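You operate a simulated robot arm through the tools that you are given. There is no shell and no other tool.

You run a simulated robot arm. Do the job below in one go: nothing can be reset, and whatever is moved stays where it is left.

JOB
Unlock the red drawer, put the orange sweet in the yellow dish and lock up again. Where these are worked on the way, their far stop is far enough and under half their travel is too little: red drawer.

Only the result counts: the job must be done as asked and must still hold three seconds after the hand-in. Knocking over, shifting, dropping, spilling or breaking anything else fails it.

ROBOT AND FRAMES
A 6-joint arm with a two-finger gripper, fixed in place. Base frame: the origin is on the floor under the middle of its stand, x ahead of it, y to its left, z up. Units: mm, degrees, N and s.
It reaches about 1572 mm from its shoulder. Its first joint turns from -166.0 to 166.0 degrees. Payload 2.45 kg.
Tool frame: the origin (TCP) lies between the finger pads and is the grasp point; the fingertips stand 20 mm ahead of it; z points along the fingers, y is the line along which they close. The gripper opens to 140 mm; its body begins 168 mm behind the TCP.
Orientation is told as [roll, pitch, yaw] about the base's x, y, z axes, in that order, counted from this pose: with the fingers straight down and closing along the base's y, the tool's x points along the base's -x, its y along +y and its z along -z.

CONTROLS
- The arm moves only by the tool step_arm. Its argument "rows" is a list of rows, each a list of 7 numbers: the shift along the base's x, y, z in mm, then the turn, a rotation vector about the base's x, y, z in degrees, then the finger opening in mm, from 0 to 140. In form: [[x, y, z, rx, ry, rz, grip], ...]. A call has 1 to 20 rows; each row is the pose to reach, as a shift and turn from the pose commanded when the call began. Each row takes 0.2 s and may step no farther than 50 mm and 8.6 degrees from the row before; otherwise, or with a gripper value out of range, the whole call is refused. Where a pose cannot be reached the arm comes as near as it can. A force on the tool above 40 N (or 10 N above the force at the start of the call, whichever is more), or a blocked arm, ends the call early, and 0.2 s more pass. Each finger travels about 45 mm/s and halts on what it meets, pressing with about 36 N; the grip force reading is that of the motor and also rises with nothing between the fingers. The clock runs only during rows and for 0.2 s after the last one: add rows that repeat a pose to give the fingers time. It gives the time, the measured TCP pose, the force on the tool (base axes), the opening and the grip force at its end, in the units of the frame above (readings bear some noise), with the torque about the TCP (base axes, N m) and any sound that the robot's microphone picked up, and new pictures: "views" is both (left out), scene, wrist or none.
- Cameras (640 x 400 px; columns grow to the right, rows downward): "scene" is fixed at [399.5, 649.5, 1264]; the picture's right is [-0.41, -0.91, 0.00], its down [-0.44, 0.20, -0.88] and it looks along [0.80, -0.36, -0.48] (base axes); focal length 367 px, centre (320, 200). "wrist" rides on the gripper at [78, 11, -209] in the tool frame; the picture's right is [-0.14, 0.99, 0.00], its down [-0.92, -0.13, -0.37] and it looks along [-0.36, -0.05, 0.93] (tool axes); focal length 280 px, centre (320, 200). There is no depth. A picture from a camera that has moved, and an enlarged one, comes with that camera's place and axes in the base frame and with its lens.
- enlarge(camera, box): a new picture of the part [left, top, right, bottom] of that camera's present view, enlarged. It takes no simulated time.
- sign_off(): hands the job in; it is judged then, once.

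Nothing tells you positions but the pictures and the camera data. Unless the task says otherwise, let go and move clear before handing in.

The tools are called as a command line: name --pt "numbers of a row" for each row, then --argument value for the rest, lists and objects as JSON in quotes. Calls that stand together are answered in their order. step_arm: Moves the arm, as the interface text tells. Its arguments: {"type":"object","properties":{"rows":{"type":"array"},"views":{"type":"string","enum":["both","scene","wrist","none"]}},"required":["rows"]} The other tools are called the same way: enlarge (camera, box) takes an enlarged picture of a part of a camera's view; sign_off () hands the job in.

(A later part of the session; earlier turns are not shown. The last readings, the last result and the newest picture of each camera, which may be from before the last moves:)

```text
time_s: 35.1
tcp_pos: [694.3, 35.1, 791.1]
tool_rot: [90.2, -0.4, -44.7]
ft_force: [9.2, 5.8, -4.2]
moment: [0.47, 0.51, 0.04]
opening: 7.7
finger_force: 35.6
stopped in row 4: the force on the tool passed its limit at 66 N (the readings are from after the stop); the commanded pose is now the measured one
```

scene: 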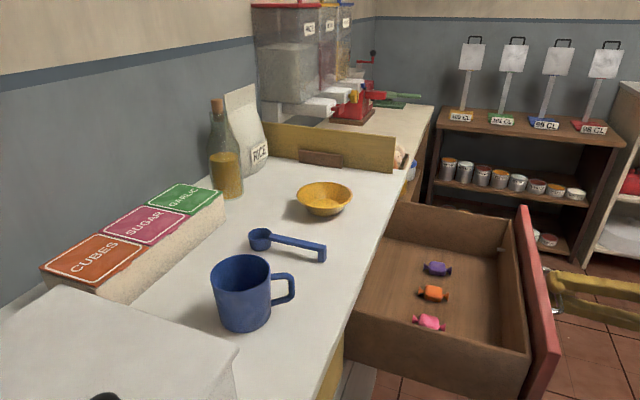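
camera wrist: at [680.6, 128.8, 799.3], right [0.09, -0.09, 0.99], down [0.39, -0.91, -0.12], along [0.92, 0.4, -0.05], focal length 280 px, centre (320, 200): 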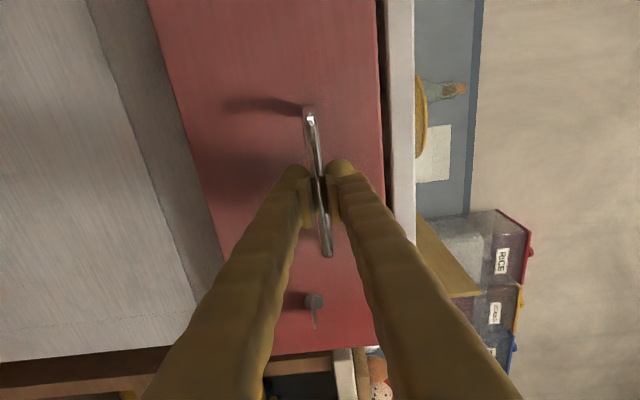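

The far stop is reached, with about 303 mm of travel. The orange sweet lies mid-drawer near (848,175), between a purple and a pink one. I'll release the handle and back straight off before reorienting.

step_arm --pt "0 0 0 0 0 0 15" --pt "0 0 0 0 0 0 30" --pt "0 0 0 0 0 0 45" --pt "0 0 0 0 0 0 45" --pt "-10 -10 0 0 0 0 45" --pt "-25 -25 0 0 0 0 45" --pt "-45 -45 0 0 0 0 45" --pt "-60 -60 10 0 0 0 45" --views "both"

```text
time_s: 36.9
tcp_pos: [632.7, -23.0, 799.6]
tool_rot: [90.1, -0.5, -44.8]
ft_force: [0.0, 0.3, 0.1]
moment: [0.02, 0.0, 0.02]
opening: 44.7
finger_force: 0.1
camera wrist: at [432.0, -117.9, 809.9], right [0.09, -0.09, 0.99], down [0.39, -0.91, -0.12], along [0.91, 0.4, -0.05], focal length 280 px, centre (320, 200)
```

scene: 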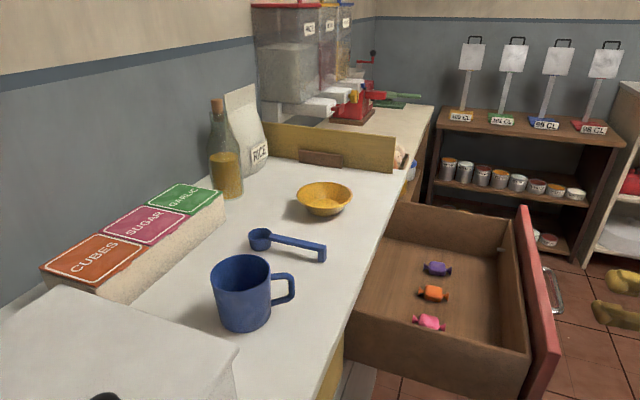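
wrist: 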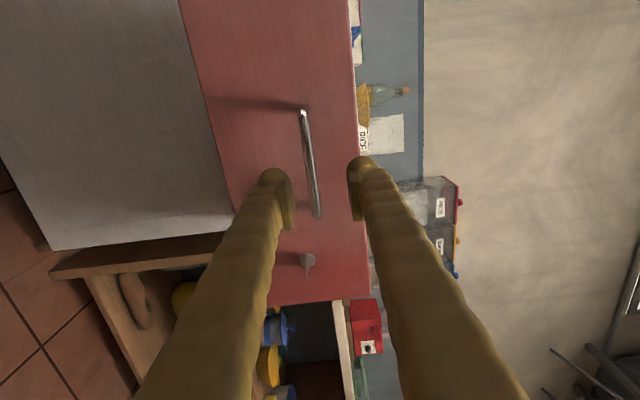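

The drawer stays open. I'll raise the arm, turn the fingers down and move above the drawer to look in.

step_arm --pt "0 0 15 -6.53 0 4.62 60" --pt "0 0 30 -13.06 0 9.24 60" --pt "0 0 45 -19.6 0 13.86 60" --pt "0 0 60 -26.13 0 18.48 60" --pt "0 0 75 -32.66 0 23.1 60" --pt "0 0 90 -39.19 0 27.72 60" --pt "0 0 105 -45.72 0 32.33 60" --pt "0 0 120 -52.26 0 36.95 60" --pt "0 0 135 -58.79 0 41.57 60" --pt "0 0 150 -65.32 0 46.19 60" --pt "0 0 165 -71.85 0 50.81 60" --pt "0 0 180 -78.38 0 55.43 60" --pt "0 0 180 -84.92 0 60.05 60" --pt "0 0 180 -91.45 0 64.67 60" --pt "0 0 180 -97.98 0 69.29 60" --pt "31 28 180 -97.98 0 69.29 60" --pt "62 56 180 -97.98 0 69.29 60" --pt "93 84 180 -97.98 0 69.29 60" --pt "124 112 180 -97.98 0 69.29 60" --pt "155 140 180 -97.98 0 69.29 60" --views "both"

```text
time_s: 41.1
tcp_pos: [787.6, 117.3, 980.2]
tool_rot: [0.1, 0.2, 45.4]
ft_force: [-0.9, 0.5, 0.3]
moment: [-0.01, 0.02, -0.01]
opening: 60.0
finger_force: 0.1
camera wrist: at [728.0, 67.9, 1190.0], right [-0.61, 0.79, 0.0], down [0.74, 0.57, 0.36], along [0.29, 0.22, -0.93], focal length 280 px, centre (320, 200)
```

scene: 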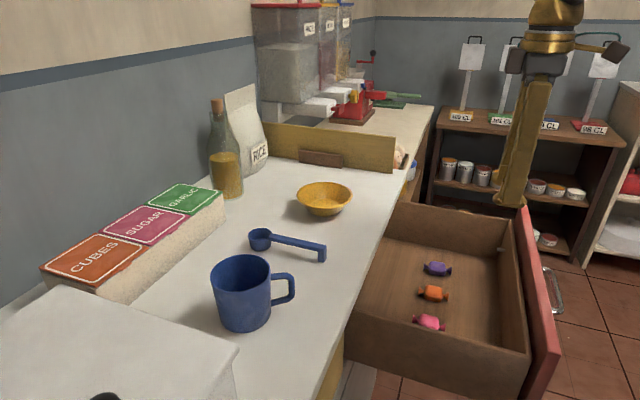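
wrist: 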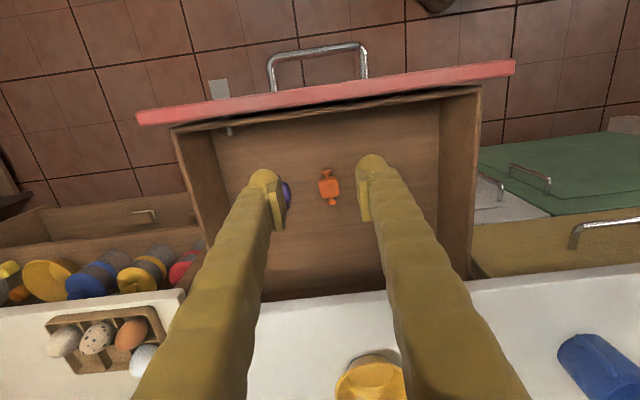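

The orange sweet is between the fingers in view, with its long axis roughly along the drawer's pull direction. I'll enlarge for accuracy.

enlarge --camera "wrist" --box '[250, 140, 410, 240]'

enlarge --camera "scene" --box '[360, 220, 540, 360]'

enlarge --camera "wrist" --box '[130, 30, 530, 320]'

```text
4.00 times, centred on (330, 190) of wrist
camera zoom: at [728.0, 67.9, 1190.0], right [-0.61, 0.79, 0.0], down [0.74, 0.57, 0.36], along [0.29, 0.22, -0.93], focal length 1122 px, centre (280, 240)
```

zoom: 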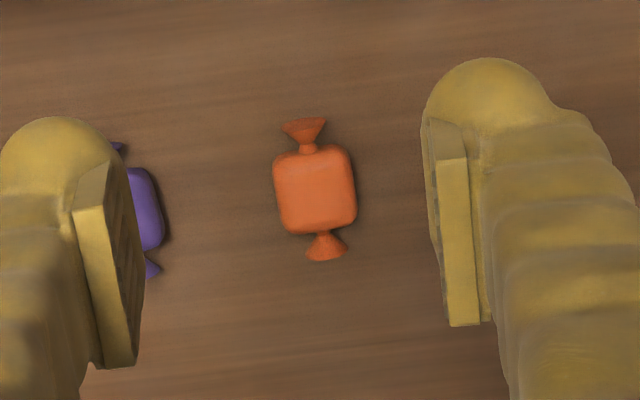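

```text
2.86 times, centred on (450, 290) of scene
camera zoom: at [399.5, 649.5, 1264.0], right [-0.41, -0.91, 0.0], down [-0.44, 0.2, -0.88], along [0.8, -0.36, -0.48], focal length 1050 px, centre (-51, -57)
```

zoom: 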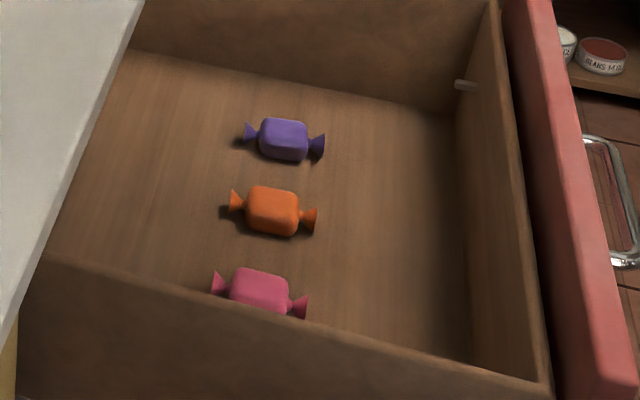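

```text
1.38 times, centred on (330, 175) of wrist
camera zoom: at [728.0, 67.9, 1190.0], right [-0.61, 0.79, 0.0], down [0.74, 0.57, 0.36], along [0.29, 0.22, -0.93], focal length 387 px, centre (306, 234)
```

zoom: 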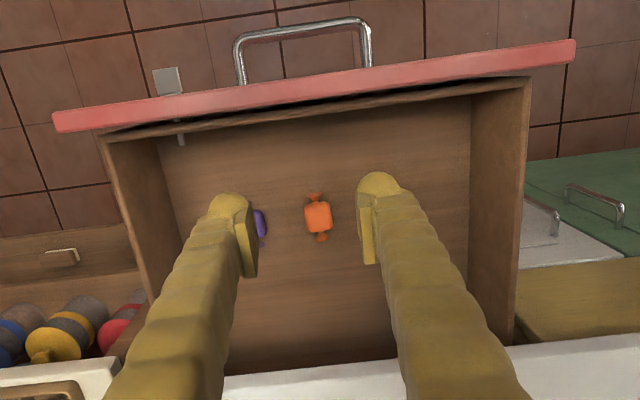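

The orange sweet is at about (848,180) with its top near z≈715, about 35 mm wide and aligned with the gripper; its neighbours are clear by roughly 45 mm. I'll move over it with a 50 mm opening and descend part-way.

step_arm --pt "20 21 -20 0 0 -0.4 50" --pt "40 42 -45 0 0 -0.4 50" --pt "60.4 62.7 -80 0 0 -0.4 50" --pt "60.4 62.7 -120 0 0 -0.4 50" --pt "60.4 62.7 -160 0 0 -0.4 50" --pt "60.4 62.7 -195 0 0 -0.4 50" --pt "60.4 62.7 -225 0 0 -0.4 50" --pt "60.4 62.7 -225 0 0 -0.4 50" --views "both"

enlarge --camera "wrist" --box '[240, 130, 400, 240]'

enlarge --camera "scene" --box '[360, 180, 540, 320]'

```text
time_s: 42.9
tcp_pos: [848.5, 179.8, 755.1]
tool_rot: [0.2, 0.3, 45.0]
ft_force: [-0.2, 0.3, -0.2]
moment: [-0.04, -0.04, -0.04]
opening: 50.2
finger_force: 0.1
camera wrist: at [788.2, 130.9, 964.4], right [-0.6, 0.8, 0.0], down [0.74, 0.56, 0.36], along [0.29, 0.22, -0.93], focal length 280 px, centre (320, 200)
```

scene: 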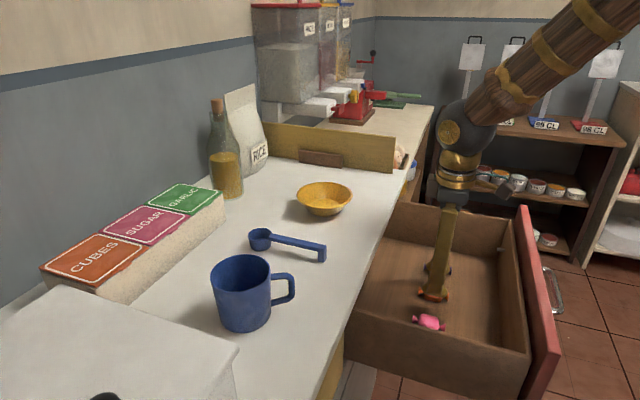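
wrist: 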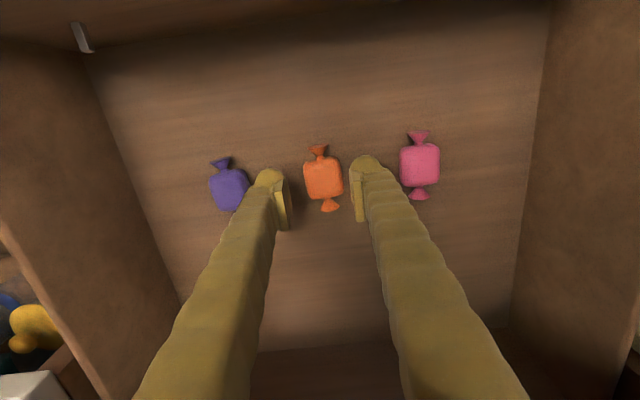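

```text
3.64 times, centred on (320, 185) of wrist
camera zoom: at [788.2, 130.9, 964.4], right [-0.6, 0.8, 0.0], down [0.74, 0.56, 0.36], along [0.29, 0.22, -0.93], focal length 1020 px, centre (320, 254)
```

zoom: 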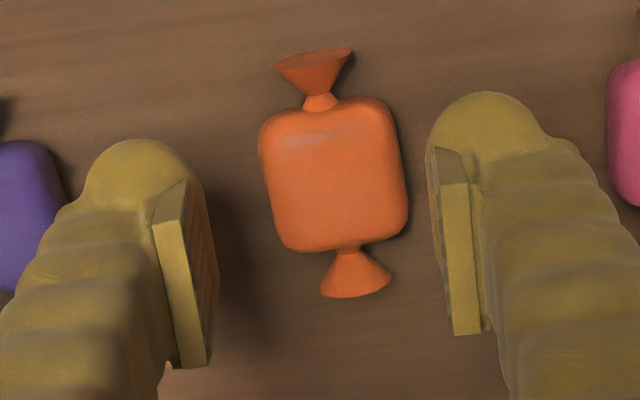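

```text
2.86 times, centred on (450, 250) of scene
camera zoom: at [399.5, 649.5, 1264.0], right [-0.41, -0.91, 0.0], down [-0.44, 0.2, -0.88], along [0.8, -0.36, -0.48], focal length 1050 px, centre (-51, 57)
```

zoom: 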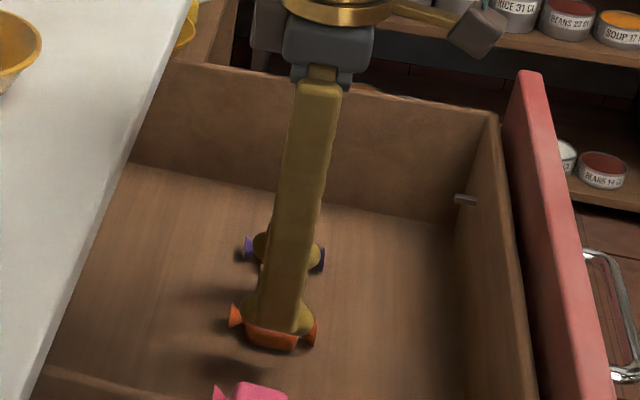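

The sweet is about 3 mm off-centre. I'll shift to centre it and descend to just above the drawer floor.

step_arm --pt "-2 2.7 -10 0 0 0 50" --pt "-2 2.7 -20 0 0 0 50" --pt "-2 2.7 -28 0 0 0 50" --pt "-2 2.7 -34 0 0 0 50" --pt "-2 2.7 -34 0 0 0 50" --views "wrist"

enlarge --camera "wrist" --box '[240, 130, 400, 240]'

enlarge --camera "scene" --box '[400, 240, 480, 320]'

```text
time_s: 44.1
tcp_pos: [847.5, 180.6, 721.3]
tool_rot: [0.2, 0.2, 45.0]
ft_force: [0.8, 1.2, 1.0]
moment: [-0.01, 0.01, -0.03]
opening: 50.1
finger_force: 0.1
camera wrist: at [786.1, 132.9, 930.2], right [-0.6, 0.8, 0.0], down [0.74, 0.56, 0.36], along [0.29, 0.22, -0.93], focal length 280 px, centre (320, 200)
```

wrist: 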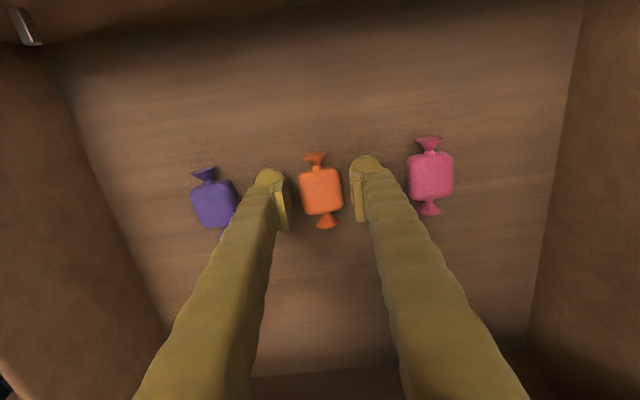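

```text
3.64 times, centred on (320, 185) of wrist
camera zoom: at [786.1, 132.9, 930.2], right [-0.6, 0.8, 0.0], down [0.74, 0.56, 0.36], along [0.29, 0.22, -0.93], focal length 1020 px, centre (320, 254)
```

zoom: 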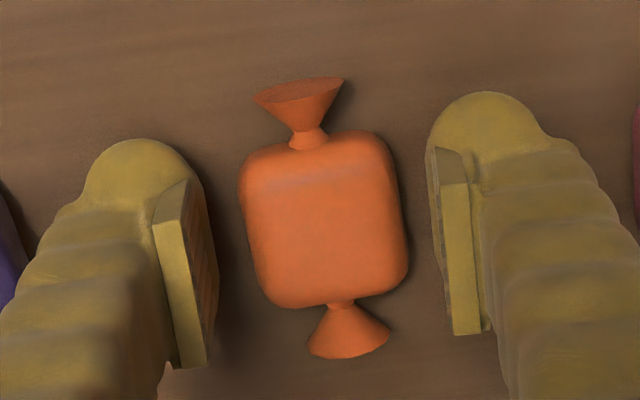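

```text
5.00 times, centred on (440, 280) of scene
camera zoom: at [399.5, 649.5, 1264.0], right [-0.41, -0.91, 0.0], down [-0.44, 0.2, -0.88], along [0.8, -0.36, -0.48], focal length 1837 px, centre (-280, -200)
```

zoom: 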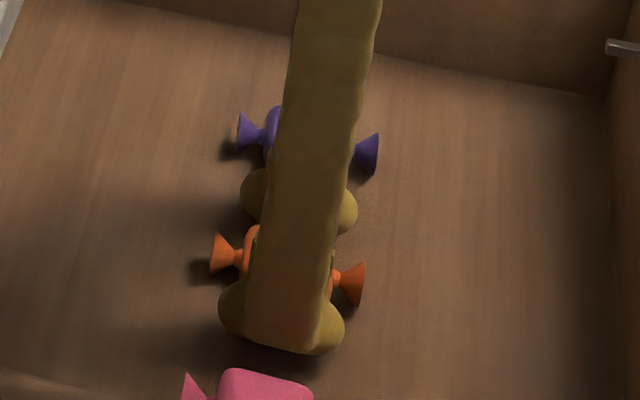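

The sweet is now well centred. I'll lower in small steps, watching the vertical force for floor contact.

step_arm --pt "0 0 -2 0 0 0 50" --pt "0 0 -4 0 0 0 50" --pt "0 0 -6 0 0 0 50" --views "wrist"

enlarge --camera "wrist" --box '[240, 130, 400, 240]'

enlarge --camera "scene" --box '[400, 240, 480, 320]'

```text
time_s: 44.9
tcp_pos: [848.3, 181.6, 716.5]
tool_rot: [0.1, 0.2, 45.0]
ft_force: [-4.4, 1.2, 24.1]
moment: [-0.14, -0.15, -0.06]
opening: 49.2
finger_force: 0.0
camera wrist: at [786.8, 133.0, 925.4], right [-0.6, 0.8, 0.0], down [0.74, 0.56, 0.37], along [0.29, 0.22, -0.93], focal length 280 px, centre (320, 200)
```

wrist: 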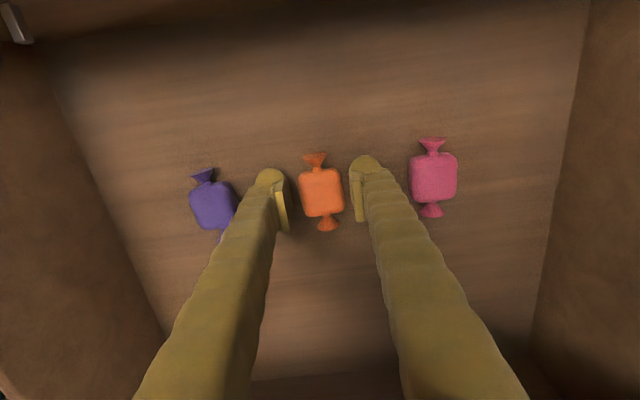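

```text
3.64 times, centred on (320, 185) of wrist
camera zoom: at [786.8, 133.0, 925.4], right [-0.6, 0.8, 0.0], down [0.74, 0.56, 0.37], along [0.29, 0.22, -0.93], focal length 1020 px, centre (320, 254)
```

zoom: 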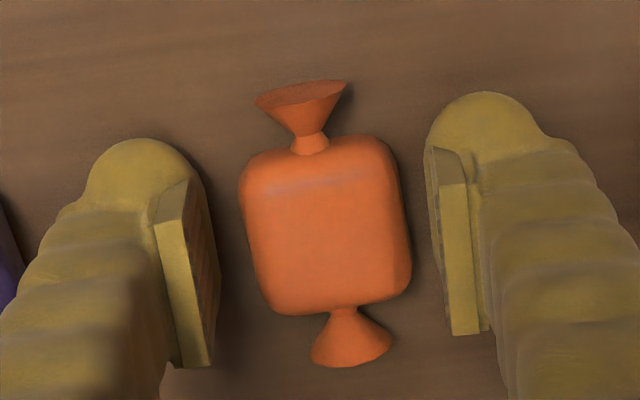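

```text
5.00 times, centred on (440, 280) of scene
camera zoom: at [399.5, 649.5, 1264.0], right [-0.41, -0.91, 0.0], down [-0.44, 0.2, -0.88], along [0.8, -0.36, -0.48], focal length 1837 px, centre (-280, -200)
```

zoom: 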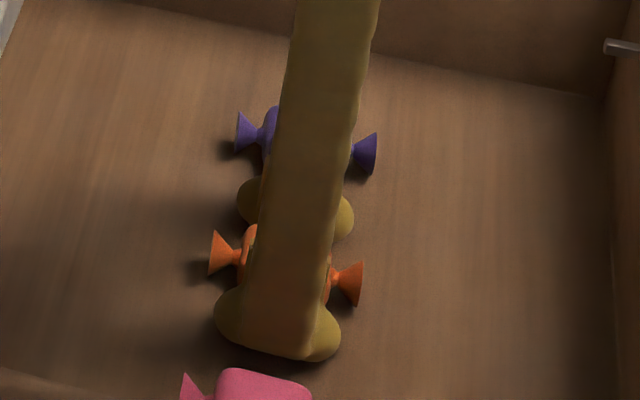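

The fingertips touched the drawer floor at z≈697. I'll lift 3 mm and close on the sweet.

step_arm --pt "0 0 3 0 0 0 50" --pt "0 0 3 0 0 0 42" --pt "0 0 3 0 0 0 34" --pt "0 0 3 0 0 0 28" --pt "0 0 3 0 0 0 24" --pt "0 0 3 0 0 0 24" --views "wrist"

```text
time_s: 46.3
tcp_pos: [847.4, 181.7, 718.1]
tool_rot: [0.2, 0.2, 44.9]
ft_force: [-0.7, 0.0, -0.3]
moment: [0.01, -0.01, 0.01]
opening: 34.3
finger_force: 35.9
camera wrist: at [786.6, 132.7, 927.0], right [-0.6, 0.8, 0.0], down [0.74, 0.56, 0.36], along [0.29, 0.22, -0.93], focal length 280 px, centre (320, 200)
```

wrist: 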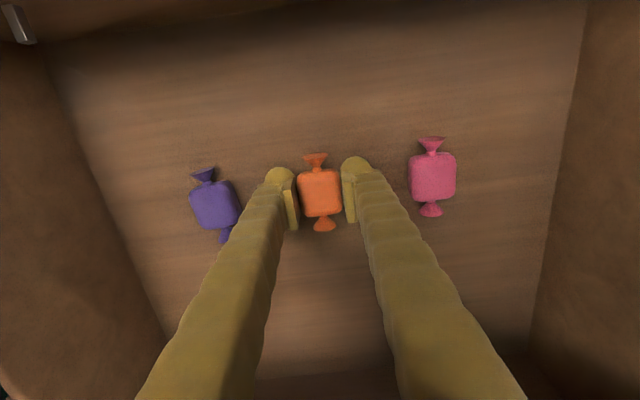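

The sweet is gripped (34 mm, 36 N). I'll lift it straight up out of the drawer.

step_arm --pt "0 0 8 0 0 0 24" --pt "0 0 20 0 0 0 24" --pt "0 0 40 0 0 0 24" --pt "0 0 65 0 0 0 24" --pt "0 0 95 0 0 0 24" --pt "0 0 130 0 0 0 24" --pt "0 0 165 0 0 0 24" --pt "0 0 200 0 0 0 24" --pt "0 0 235 0 0 0 24" --pt "0 0 265 0 0 0 24" --pt "0 0 282 0 0 0 24" --pt "0 0 282 0 0 0 24" --views "both"

enlarge --camera "scene" --box '[270, 150, 430, 250]'

```text
time_s: 48.9
tcp_pos: [848.0, 180.5, 1001.0]
tool_rot: [0.1, 0.2, 45.0]
ft_force: [-1.2, 0.0, -0.1]
moment: [0.01, 0.0, 0.0]
opening: 34.5
finger_force: 36.0
camera wrist: at [786.7, 132.8, 1209.6], right [-0.6, 0.8, 0.0], down [0.74, 0.56, 0.36], along [0.29, 0.22, -0.93], focal length 280 px, centre (320, 200)
```

scene: 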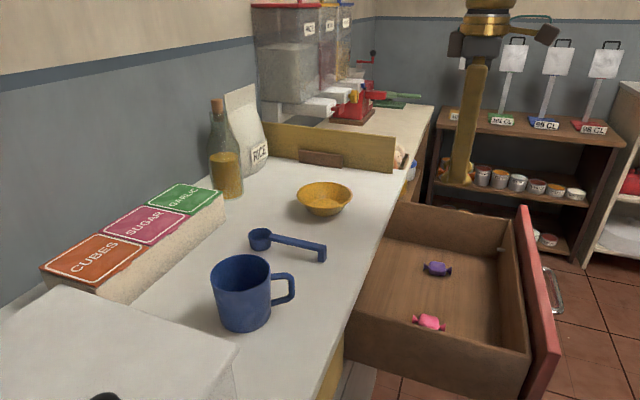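
wrist: 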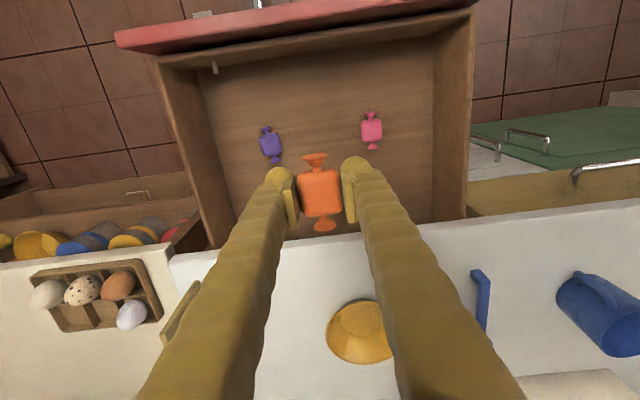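

```text
4.00 times, centred on (350, 200) of scene
camera zoom: at [399.5, 649.5, 1264.0], right [-0.41, -0.91, 0.0], down [-0.44, 0.2, -0.88], along [0.8, -0.36, -0.48], focal length 1470 px, centre (200, 200)
```

zoom: 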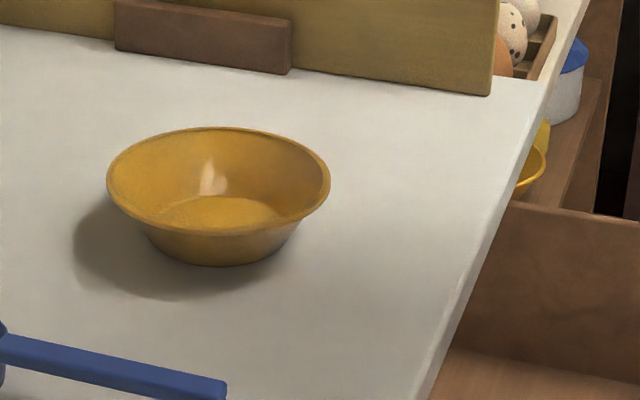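

The sweet is held and the drawer still has the other two. The dish rim centre works out at about (1007,366), z≈908, diameter ≈115 mm. I'll carry the sweet over the dish at a safe height.

step_arm --pt "16 18.5 0 0 0 0 24" --pt "40 46.5 0 0 0 0 24" --pt "66 77 0 0 0 0 24" --pt "92 107.5 0 0 0 0 24" --pt "118 138 0 0 0 0 24" --pt "142 166 0 0 0 0 24" --pt "159 185.5 0 0 0 0 24" --pt "159 185.5 0 0 0 0 24" --views "both"

enlarge --camera "wrist" --box '[220, 100, 420, 260]'

enlarge --camera "scene" --box '[250, 100, 410, 240]'

```text
time_s: 50.7
tcp_pos: [1007.2, 365.7, 1001.3]
tool_rot: [0.2, 0.2, 44.9]
ft_force: [0.0, -0.5, 0.1]
moment: [0.03, -0.02, 0.03]
opening: 34.4
finger_force: 36.1
camera wrist: at [945.8, 318.4, 1209.5], right [-0.6, 0.8, 0.0], down [0.74, 0.56, 0.36], along [0.29, 0.22, -0.93], focal length 280 px, centre (320, 200)
```

scene: 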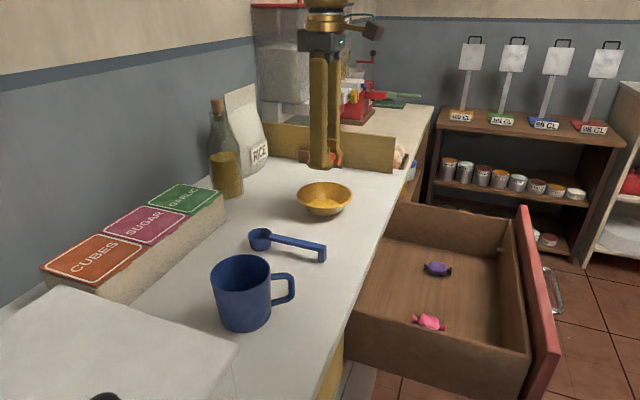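
wrist: 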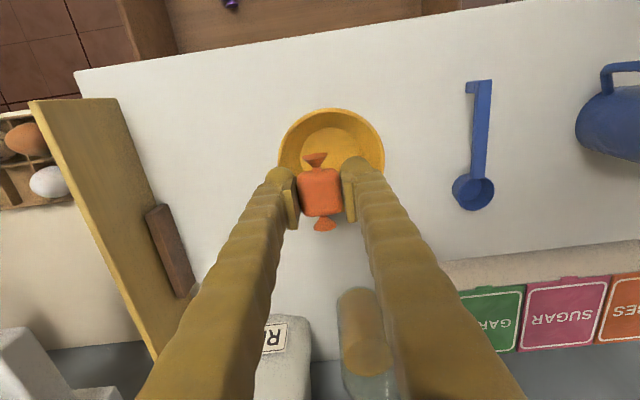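

```text
2.50 times, centred on (320, 180) of wrist
camera zoom: at [945.8, 318.4, 1209.5], right [-0.6, 0.8, 0.0], down [0.74, 0.56, 0.36], along [0.29, 0.22, -0.93], focal length 701 px, centre (320, 250)
```

zoom: 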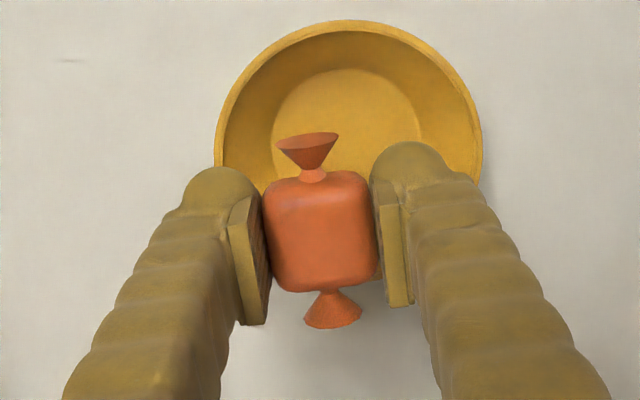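

```text
2.86 times, centred on (330, 170) of scene
camera zoom: at [399.5, 649.5, 1264.0], right [-0.41, -0.91, 0.0], down [-0.44, 0.2, -0.88], along [0.8, -0.36, -0.48], focal length 1050 px, centre (291, 286)
```

zoom: 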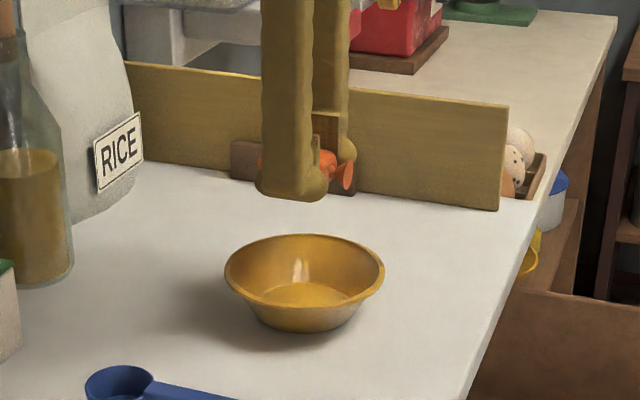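

With the closer view, the dish centre refines to about (992.5,370.5) with the rim at z≈914. I'll shift to centre on it and come down part-way for another check.

step_arm --pt "-7 2.4 0 0 0 0 24" --pt "-14.7 4.8 0 0 0 0 24" --pt "-14.7 4.8 -15 0 0 0 24" --pt "-14.7 4.8 -30 0 0 0 24" --pt "-14.7 4.8 -40 0 0 0 24" --pt "-14.7 4.8 -40 0 0 0 24" --views "both"

enlarge --camera "wrist" --box '[220, 100, 420, 260]'

enlarge --camera "scene" --box '[270, 120, 390, 225]'

```text
time_s: 52.1
tcp_pos: [992.4, 371.4, 961.2]
tool_rot: [0.2, 0.2, 45.0]
ft_force: [0.6, 0.6, -0.3]
moment: [0.01, 0.01, -0.02]
opening: 34.3
finger_force: 36.4
camera wrist: at [931.3, 323.3, 1169.5], right [-0.6, 0.8, 0.0], down [0.74, 0.56, 0.36], along [0.29, 0.22, -0.93], focal length 280 px, centre (320, 200)
```

scene: 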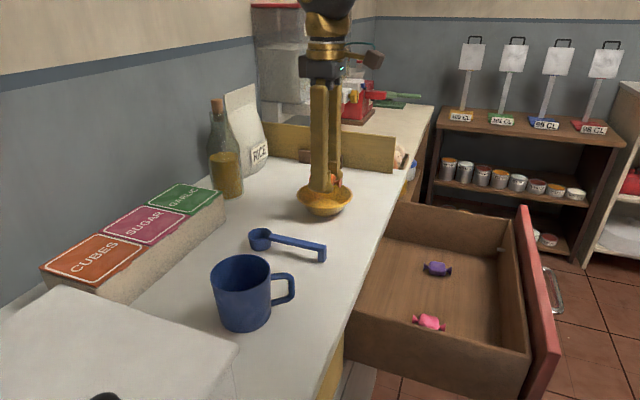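
wrist: 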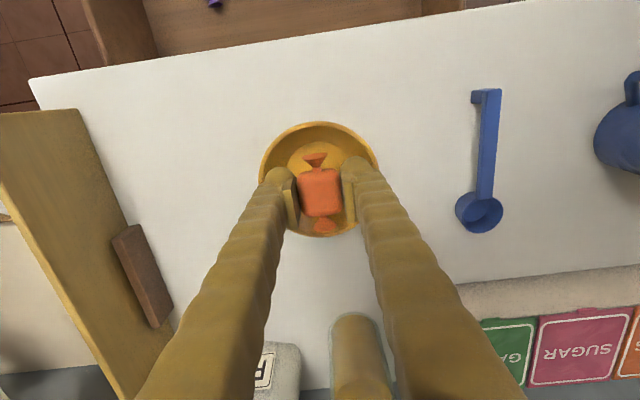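

```text
2.50 times, centred on (320, 180) of wrist
camera zoom: at [931.3, 323.3, 1169.5], right [-0.6, 0.8, 0.0], down [0.74, 0.56, 0.36], along [0.29, 0.22, -0.93], focal length 701 px, centre (320, 250)
```

zoom: 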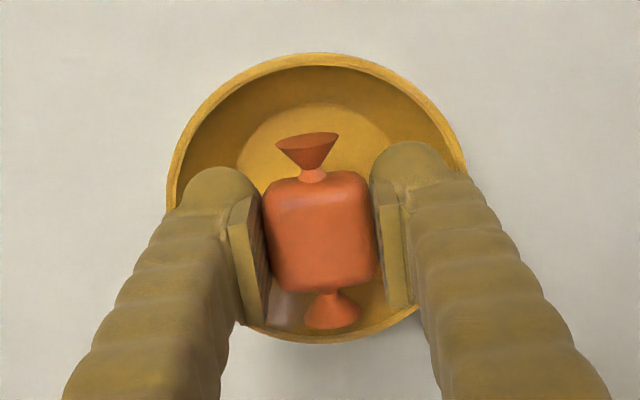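

```text
3.81 times, centred on (330, 172) of scene
camera zoom: at [399.5, 649.5, 1264.0], right [-0.41, -0.91, 0.0], down [-0.44, 0.2, -0.88], along [0.8, -0.36, -0.48], focal length 1400 px, centre (282, 305)
```

zoom: 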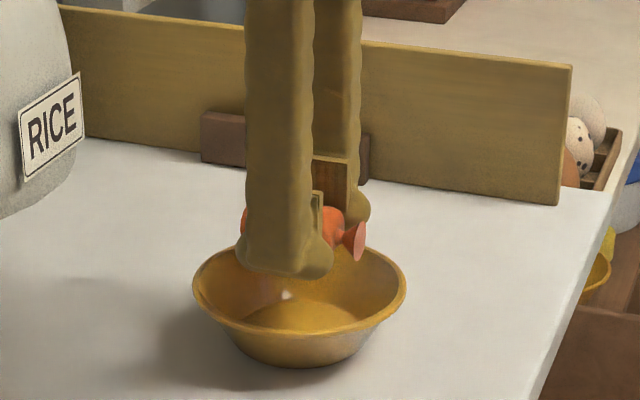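

The dish is centred right under the sweet. I'll lower until the fingertips are near rim level.

step_arm --pt "0 0 -10 0 0 0 24" --pt "0 0 -18 0 0 0 24" --pt "0 0 -25 0 0 0 24" --pt "0 0 -25 0 0 0 24" --views "both"

enlarge --camera "wrist" --box '[220, 100, 420, 260]'

enlarge --camera "scene" --box '[270, 130, 390, 235]'

```text
time_s: 53.1
tcp_pos: [992.4, 372.2, 936.1]
tool_rot: [0.2, 0.2, 45.0]
ft_force: [0.1, -0.2, -0.8]
moment: [0.03, 0.0, -0.01]
opening: 34.4
finger_force: 36.3
camera wrist: at [930.9, 322.8, 1144.5], right [-0.6, 0.8, 0.0], down [0.74, 0.56, 0.36], along [0.29, 0.22, -0.93], focal length 280 px, centre (320, 200)
```

scene: 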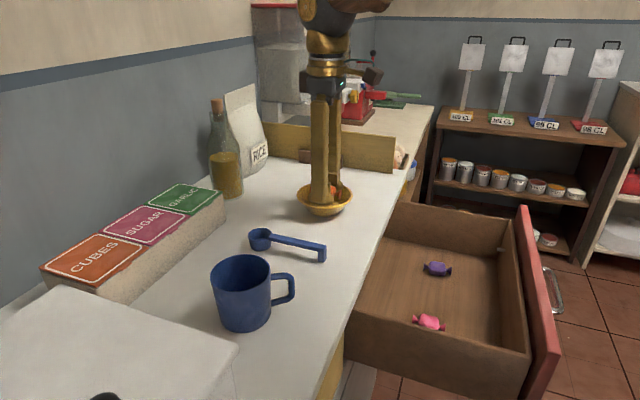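
wrist: 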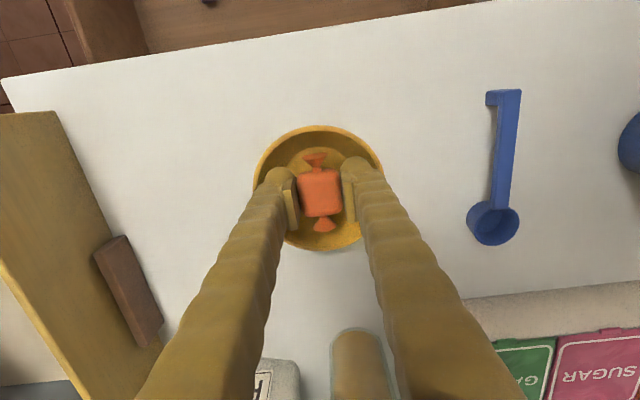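

```text
2.50 times, centred on (320, 180) of wrist
camera zoom: at [930.9, 322.8, 1144.5], right [-0.6, 0.8, 0.0], down [0.74, 0.56, 0.36], along [0.29, 0.22, -0.93], focal length 701 px, centre (320, 250)
```

zoom: 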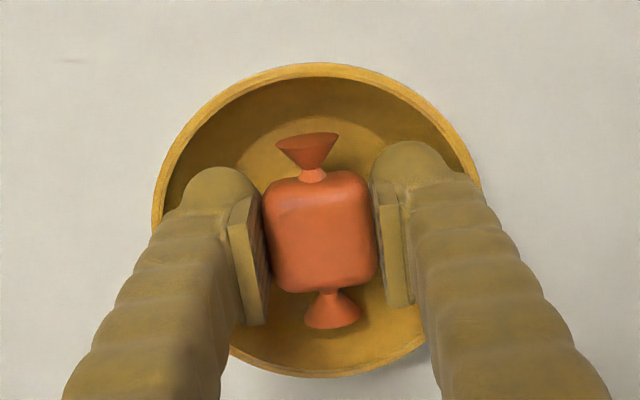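

```text
3.81 times, centred on (330, 182) of scene
camera zoom: at [399.5, 649.5, 1264.0], right [-0.41, -0.91, 0.0], down [-0.44, 0.2, -0.88], along [0.8, -0.36, -0.48], focal length 1400 px, centre (282, 267)
```

zoom: 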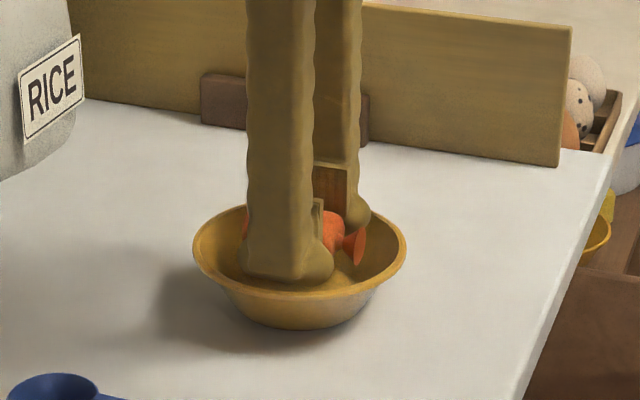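

The fingertips are a few mm above the rim and well centred. I'll lower 8 mm more, open only slightly to let the sweet drop gently, then lift straight up.

step_arm --pt "0.6 -0.6 -4 0 0 0 24" --pt "0.8 -0.8 -8 0 0 0 24" --pt "0.8 -0.8 -8 0 0 0 34" --pt "0.8 -0.8 -8 0 0 0 37" --pt "0.8 -0.8 -8 0 0 0 40" --pt "0.8 -0.8 -8 0 0 0 40" --pt "0.8 -0.8 -8 0 0 0 40" --views "both"

enlarge --camera "wrist" --box '[220, 100, 420, 260]'

```text
time_s: 54.7
tcp_pos: [993.4, 370.3, 927.7]
tool_rot: [0.2, 0.2, 45.1]
ft_force: [-0.4, 0.1, -0.2]
moment: [0.01, -0.02, -0.02]
opening: 39.5
finger_force: 0.0
camera wrist: at [931.7, 322.0, 1136.5], right [-0.6, 0.8, 0.0], down [0.74, 0.56, 0.36], along [0.29, 0.22, -0.93], focal length 280 px, centre (320, 200)
```

scene: 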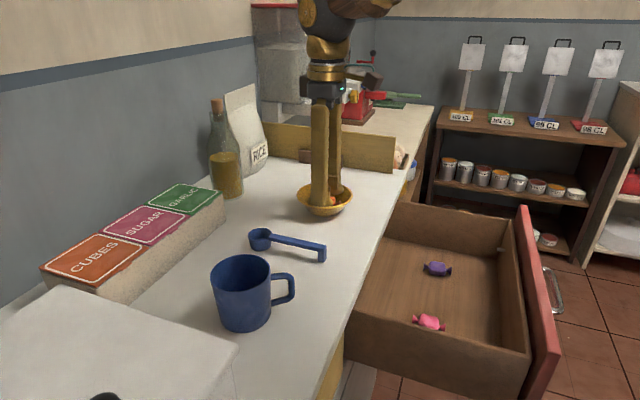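
wrist: 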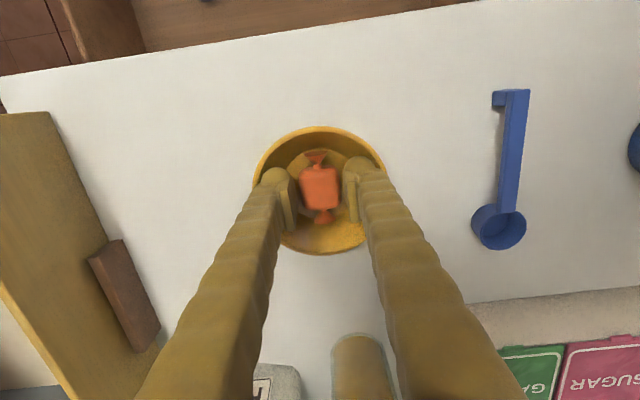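

```text
2.50 times, centred on (320, 180) of wrist
camera zoom: at [931.7, 322.0, 1136.5], right [-0.6, 0.8, 0.0], down [0.74, 0.56, 0.36], along [0.29, 0.22, -0.93], focal length 701 px, centre (320, 250)
```

zoom: 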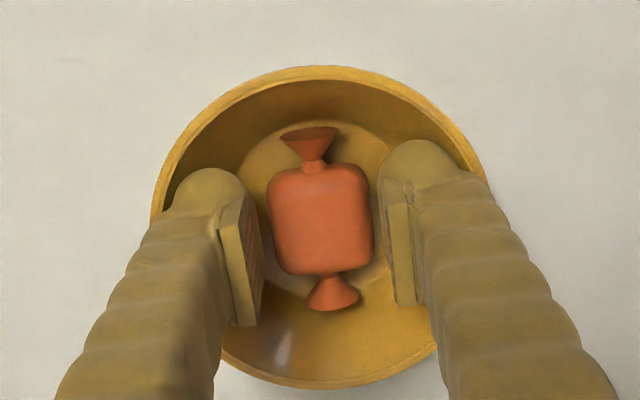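

The sweet is free and lies in the dish. I'll lift straight up and check.

step_arm --pt "0 0 5 0 0 0 40" --pt "0 0 14 0 0 0 40" --pt "0 0 30 0 0 0 40" --pt "0 0 60 0 0 0 44" --pt "0 0 95 0 0 0 44" --pt "0 0 130 0 0 0 44" --views "both"

enlarge --camera "scene" --box '[270, 150, 390, 235]'

```text
time_s: 56.1
tcp_pos: [993.1, 371.4, 1056.5]
tool_rot: [0.3, 0.3, 44.9]
ft_force: [-0.3, 0.0, -0.9]
moment: [0.02, 0.07, 0.01]
opening: 44.0
finger_force: 0.0
camera wrist: at [931.7, 322.3, 1266.2], right [-0.6, 0.8, 0.0], down [0.74, 0.56, 0.36], along [0.29, 0.22, -0.93], focal length 280 px, centre (320, 200)
```

scene: 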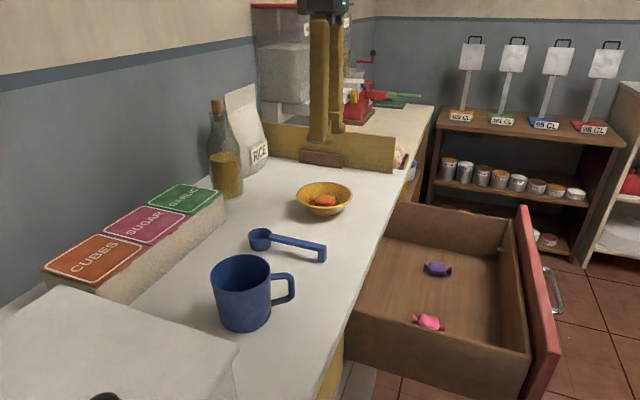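
wrist: 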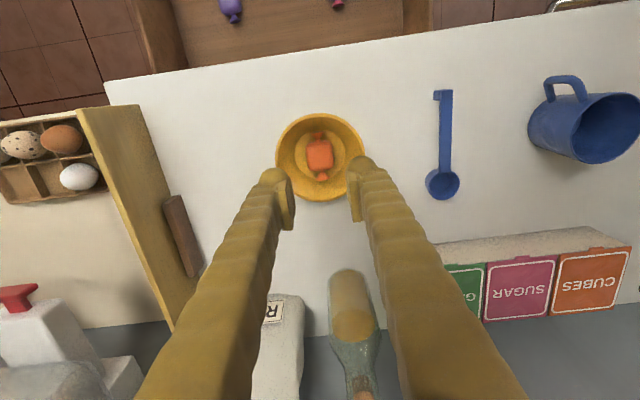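

```text
4.71 times, centred on (330, 192) of scene
camera zoom: at [399.5, 649.5, 1264.0], right [-0.41, -0.91, 0.0], down [-0.44, 0.2, -0.88], along [0.8, -0.36, -0.48], focal length 1729 px, centre (273, 235)
```

zoom: 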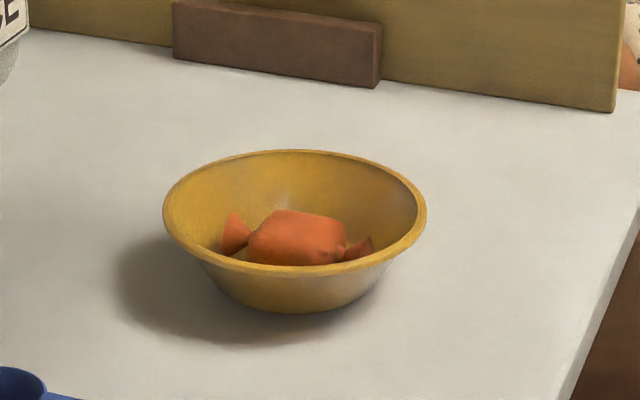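

The orange sweet is resting in the yellow dish. Now I'll retreat to the front of the drawer and turn the tool horizontal again to close it.

step_arm --pt "-15 -16 0 0 0 0 44" --pt "-42 -46 0 0 0 0 44" --pt "-72 -79 0 0 0 0 44" --pt "-102 -112 0 0 0 0 44" --pt "-132 -145 0 0 0 0 44" --pt "-162 -178 0 0 0 0 44" --pt "-192 -211 0 0 0 0 44" --pt "-222 -244 0 0 0 0 44" --pt "-252 -277 0 0 0 0 44" --pt "-282 -310 0 0 0 0 44" --pt "-312 -343 0 0 0 0 44" --pt "-340 -374 0 0 0 0 44" --pt "-360 -396 0 0 0 0 44" --pt "-360 -396 0 0 0 0 44" --views "none"

step_arm --pt "0 0 -5 6.53 0 -4.62 44" --pt "0 0 -15 13.06 0 -9.24 44" --pt "0 0 -30 19.6 0 -13.86 44" --pt "0 0 -45 26.13 0 -18.48 44" --pt "0 0 -60 32.66 0 -23.1 44" --pt "0 0 -80 39.19 0 -27.72 44" --pt "0 0 -100 45.72 0 -32.33 44" --pt "0 0 -120 52.26 0 -36.95 44" --pt "0 0 -140 58.79 0 -41.57 44" --pt "0 0 -160 65.32 0 -46.19 44" --pt "0 0 -180 71.85 0 -50.81 44" --pt "0 0 -200 78.38 0 -55.43 44" --pt "0 0 -220 84.92 0 -60.05 44" --pt "0 0 -240 91.45 0 -64.67 44" --pt "0 0 -260 97.98 0 -69.29 44" --pt "0 0 -266 97.98 0 -69.29 44" --pt "0 0 -266 97.98 0 -69.29 44" --views "both"

```text
time_s: 59.1
tcp_pos: [632.9, -24.5, 1056.6]
tool_rot: [0.2, 0.2, 45.2]
ft_force: [0.0, 0.7, 0.8]
moment: [0.0, 0.02, 0.03]
opening: 44.1
finger_force: 0.1
```

```text
time_s: 62.7
tcp_pos: [631.2, -25.2, 790.3]
tool_rot: [90.2, -0.1, -44.8]
ft_force: [0.3, 0.0, -1.6]
moment: [0.02, 0.0, -0.02]
opening: 43.9
finger_force: 0.0
camera wrist: at [430.3, -119.5, 800.9], right [0.1, -0.1, 0.99], down [0.39, -0.91, -0.13], along [0.91, 0.4, -0.05], focal length 280 px, centre (320, 200)
```

scene: 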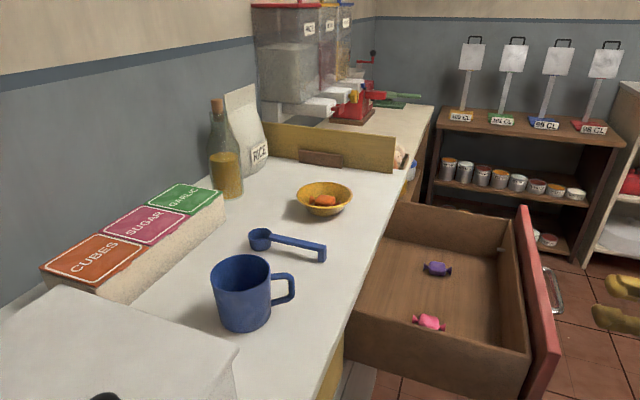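
wrist: 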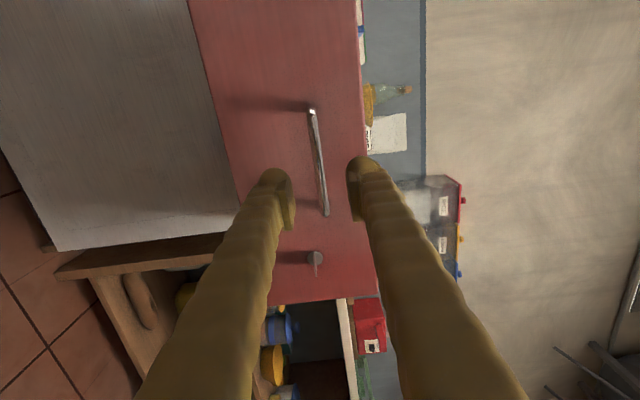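

The drawer handle is lined up between the fingers as before. I'll advance to it and grip.

step_arm --pt "16 14.6 0 0 0 0 44" --pt "32 30 0 0 0 0 44" --pt "48 45.5 0 0 0 0 44" --pt "57 54 0 0 0 0 44" --pt "62.4 59.6 0 0 0 0 44" --pt "62.4 59.6 0 0 0 0 30" --pt "62.4 59.6 0 0 0 0 15" --pt "62.4 59.6 0 0 0 0 0" --pt "62.4 59.6 0 0 0 0 0" --views "wrist"

```text
time_s: 64.7
tcp_pos: [696.3, 34.7, 790.5]
tool_rot: [90.1, -0.1, -44.7]
ft_force: [8.4, 3.3, -33.0]
moment: [0.04, 0.17, -0.01]
opening: 7.9
finger_force: 35.3
camera wrist: at [493.7, -60.0, 800.6], right [0.1, -0.1, 0.99], down [0.39, -0.91, -0.13], along [0.91, 0.4, -0.05], focal length 280 px, centre (320, 200)
```

wrist: 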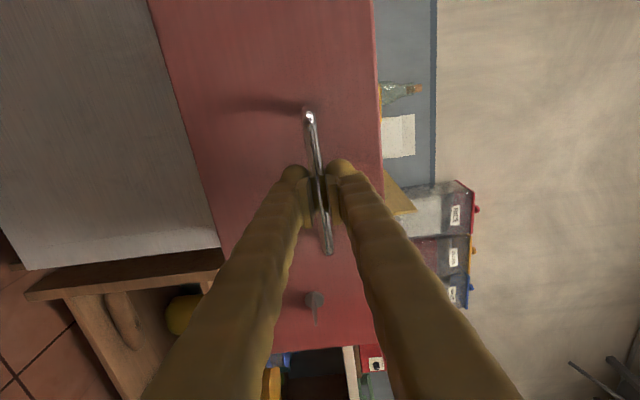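

The handle is gripped. I'll trim the height by about 1 mm and push the drawer in slowly.

step_arm --pt "0 0 -1.2 0 0 0 0" --pt "5 5 -1.2 0 0 0 0" --pt "13 13 -1.2 0 0 0 0" --pt "22 22 -1.2 0 0 0 0" --pt "32 32 -1.2 0 0 0 0" --pt "42 42 -1.2 0 0 0 0" --pt "52 52 -1.2 0 0 0 0" --pt "62 62 -1.2 0 0 0 0" --pt "72 72 -1.2 0 0 0 0" --pt "82 82 -1.2 0 0 0 0" --pt "92 92 -1.2 0 0 0 0" --pt "100 100 -1.2 0 0 0 0" --views "scene"

```text
time_s: 67.3
tcp_pos: [796.3, 134.3, 790.1]
tool_rot: [90.1, 0.0, -44.7]
ft_force: [4.5, -7.0, -13.0]
moment: [0.02, 0.07, 0.19]
opening: 7.7
finger_force: 35.3
```

scene: 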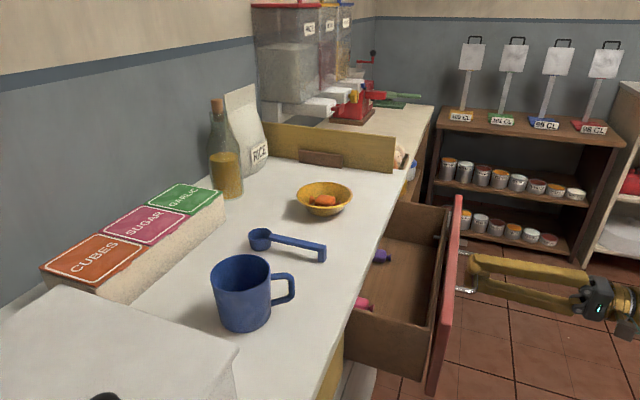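

step_arm --pt "6.2 5.8 -0.4 0 0 0 0" --pt "15.4 14.8 -0.4 0 0 0 0" --pt "25.4 24.8 -0.4 0 0 0 0" --pt "35.4 34.8 -0.4 0 0 0 0" --pt "45.4 44.8 -0.4 0 0 0 0" --pt "55.4 54.8 -0.4 0 0 0 0" --pt "65.4 64.8 -0.4 0 0 0 0" --pt "75.4 74.8 -0.4 0 0 0 0" --pt "85.4 84.8 -0.4 0 0 0 0" --pt "94.4 93.8 -0.4 0 0 0 0" --pt "101.4 100.8 -0.4 0 0 0 0" --views "wrist"

```text
time_s: 69.7
tcp_pos: [897.4, 235.0, 789.9]
tool_rot: [90.0, 0.0, -44.8]
ft_force: [-9.4, 7.4, -0.5]
moment: [0.02, 0.0, 0.33]
opening: 7.4
finger_force: 35.5
camera wrist: at [694.9, 141.4, 800.0], right [0.1, -0.1, 0.99], down [0.39, -0.91, -0.13], along [0.91, 0.4, -0.05], focal length 280 px, centre (320, 200)
```

wrist: 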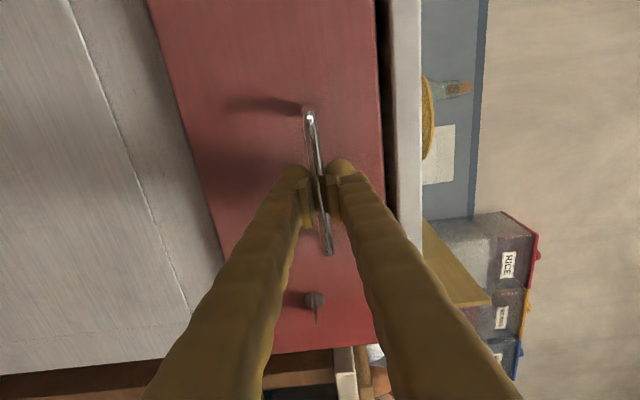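

The drawer is nearly shut. I'll push the last 20 mm gently until it seats.

step_arm --pt "2.6 3.4 0 0 0 0 0" --pt "5.6 6.4 0 0 0 0 0" --pt "8.6 9.4 0 0 0 0 0" --pt "10.6 11.4 0 0 0 0 0" --pt "12.1 12.9 0 0 0 0 0" --pt "13.1 13.9 0 0 0 0 0" --views "wrist"

```text
time_s: 71.1
tcp_pos: [910.1, 248.0, 791.4]
tool_rot: [90.2, -0.1, -44.8]
ft_force: [-21.0, -24.8, 1.6]
moment: [-0.01, 0.04, -0.01]
opening: 7.5
finger_force: 35.2
camera wrist: at [707.6, 154.5, 799.9], right [0.1, -0.1, 0.99], down [0.39, -0.91, -0.13], along [0.91, 0.4, -0.05], focal length 280 px, centre (320, 200)
```

wrist: 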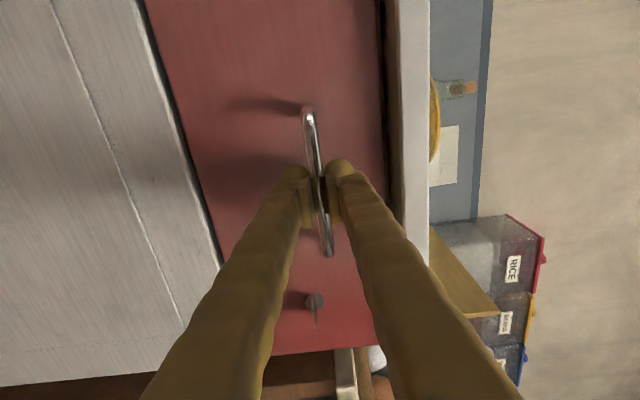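

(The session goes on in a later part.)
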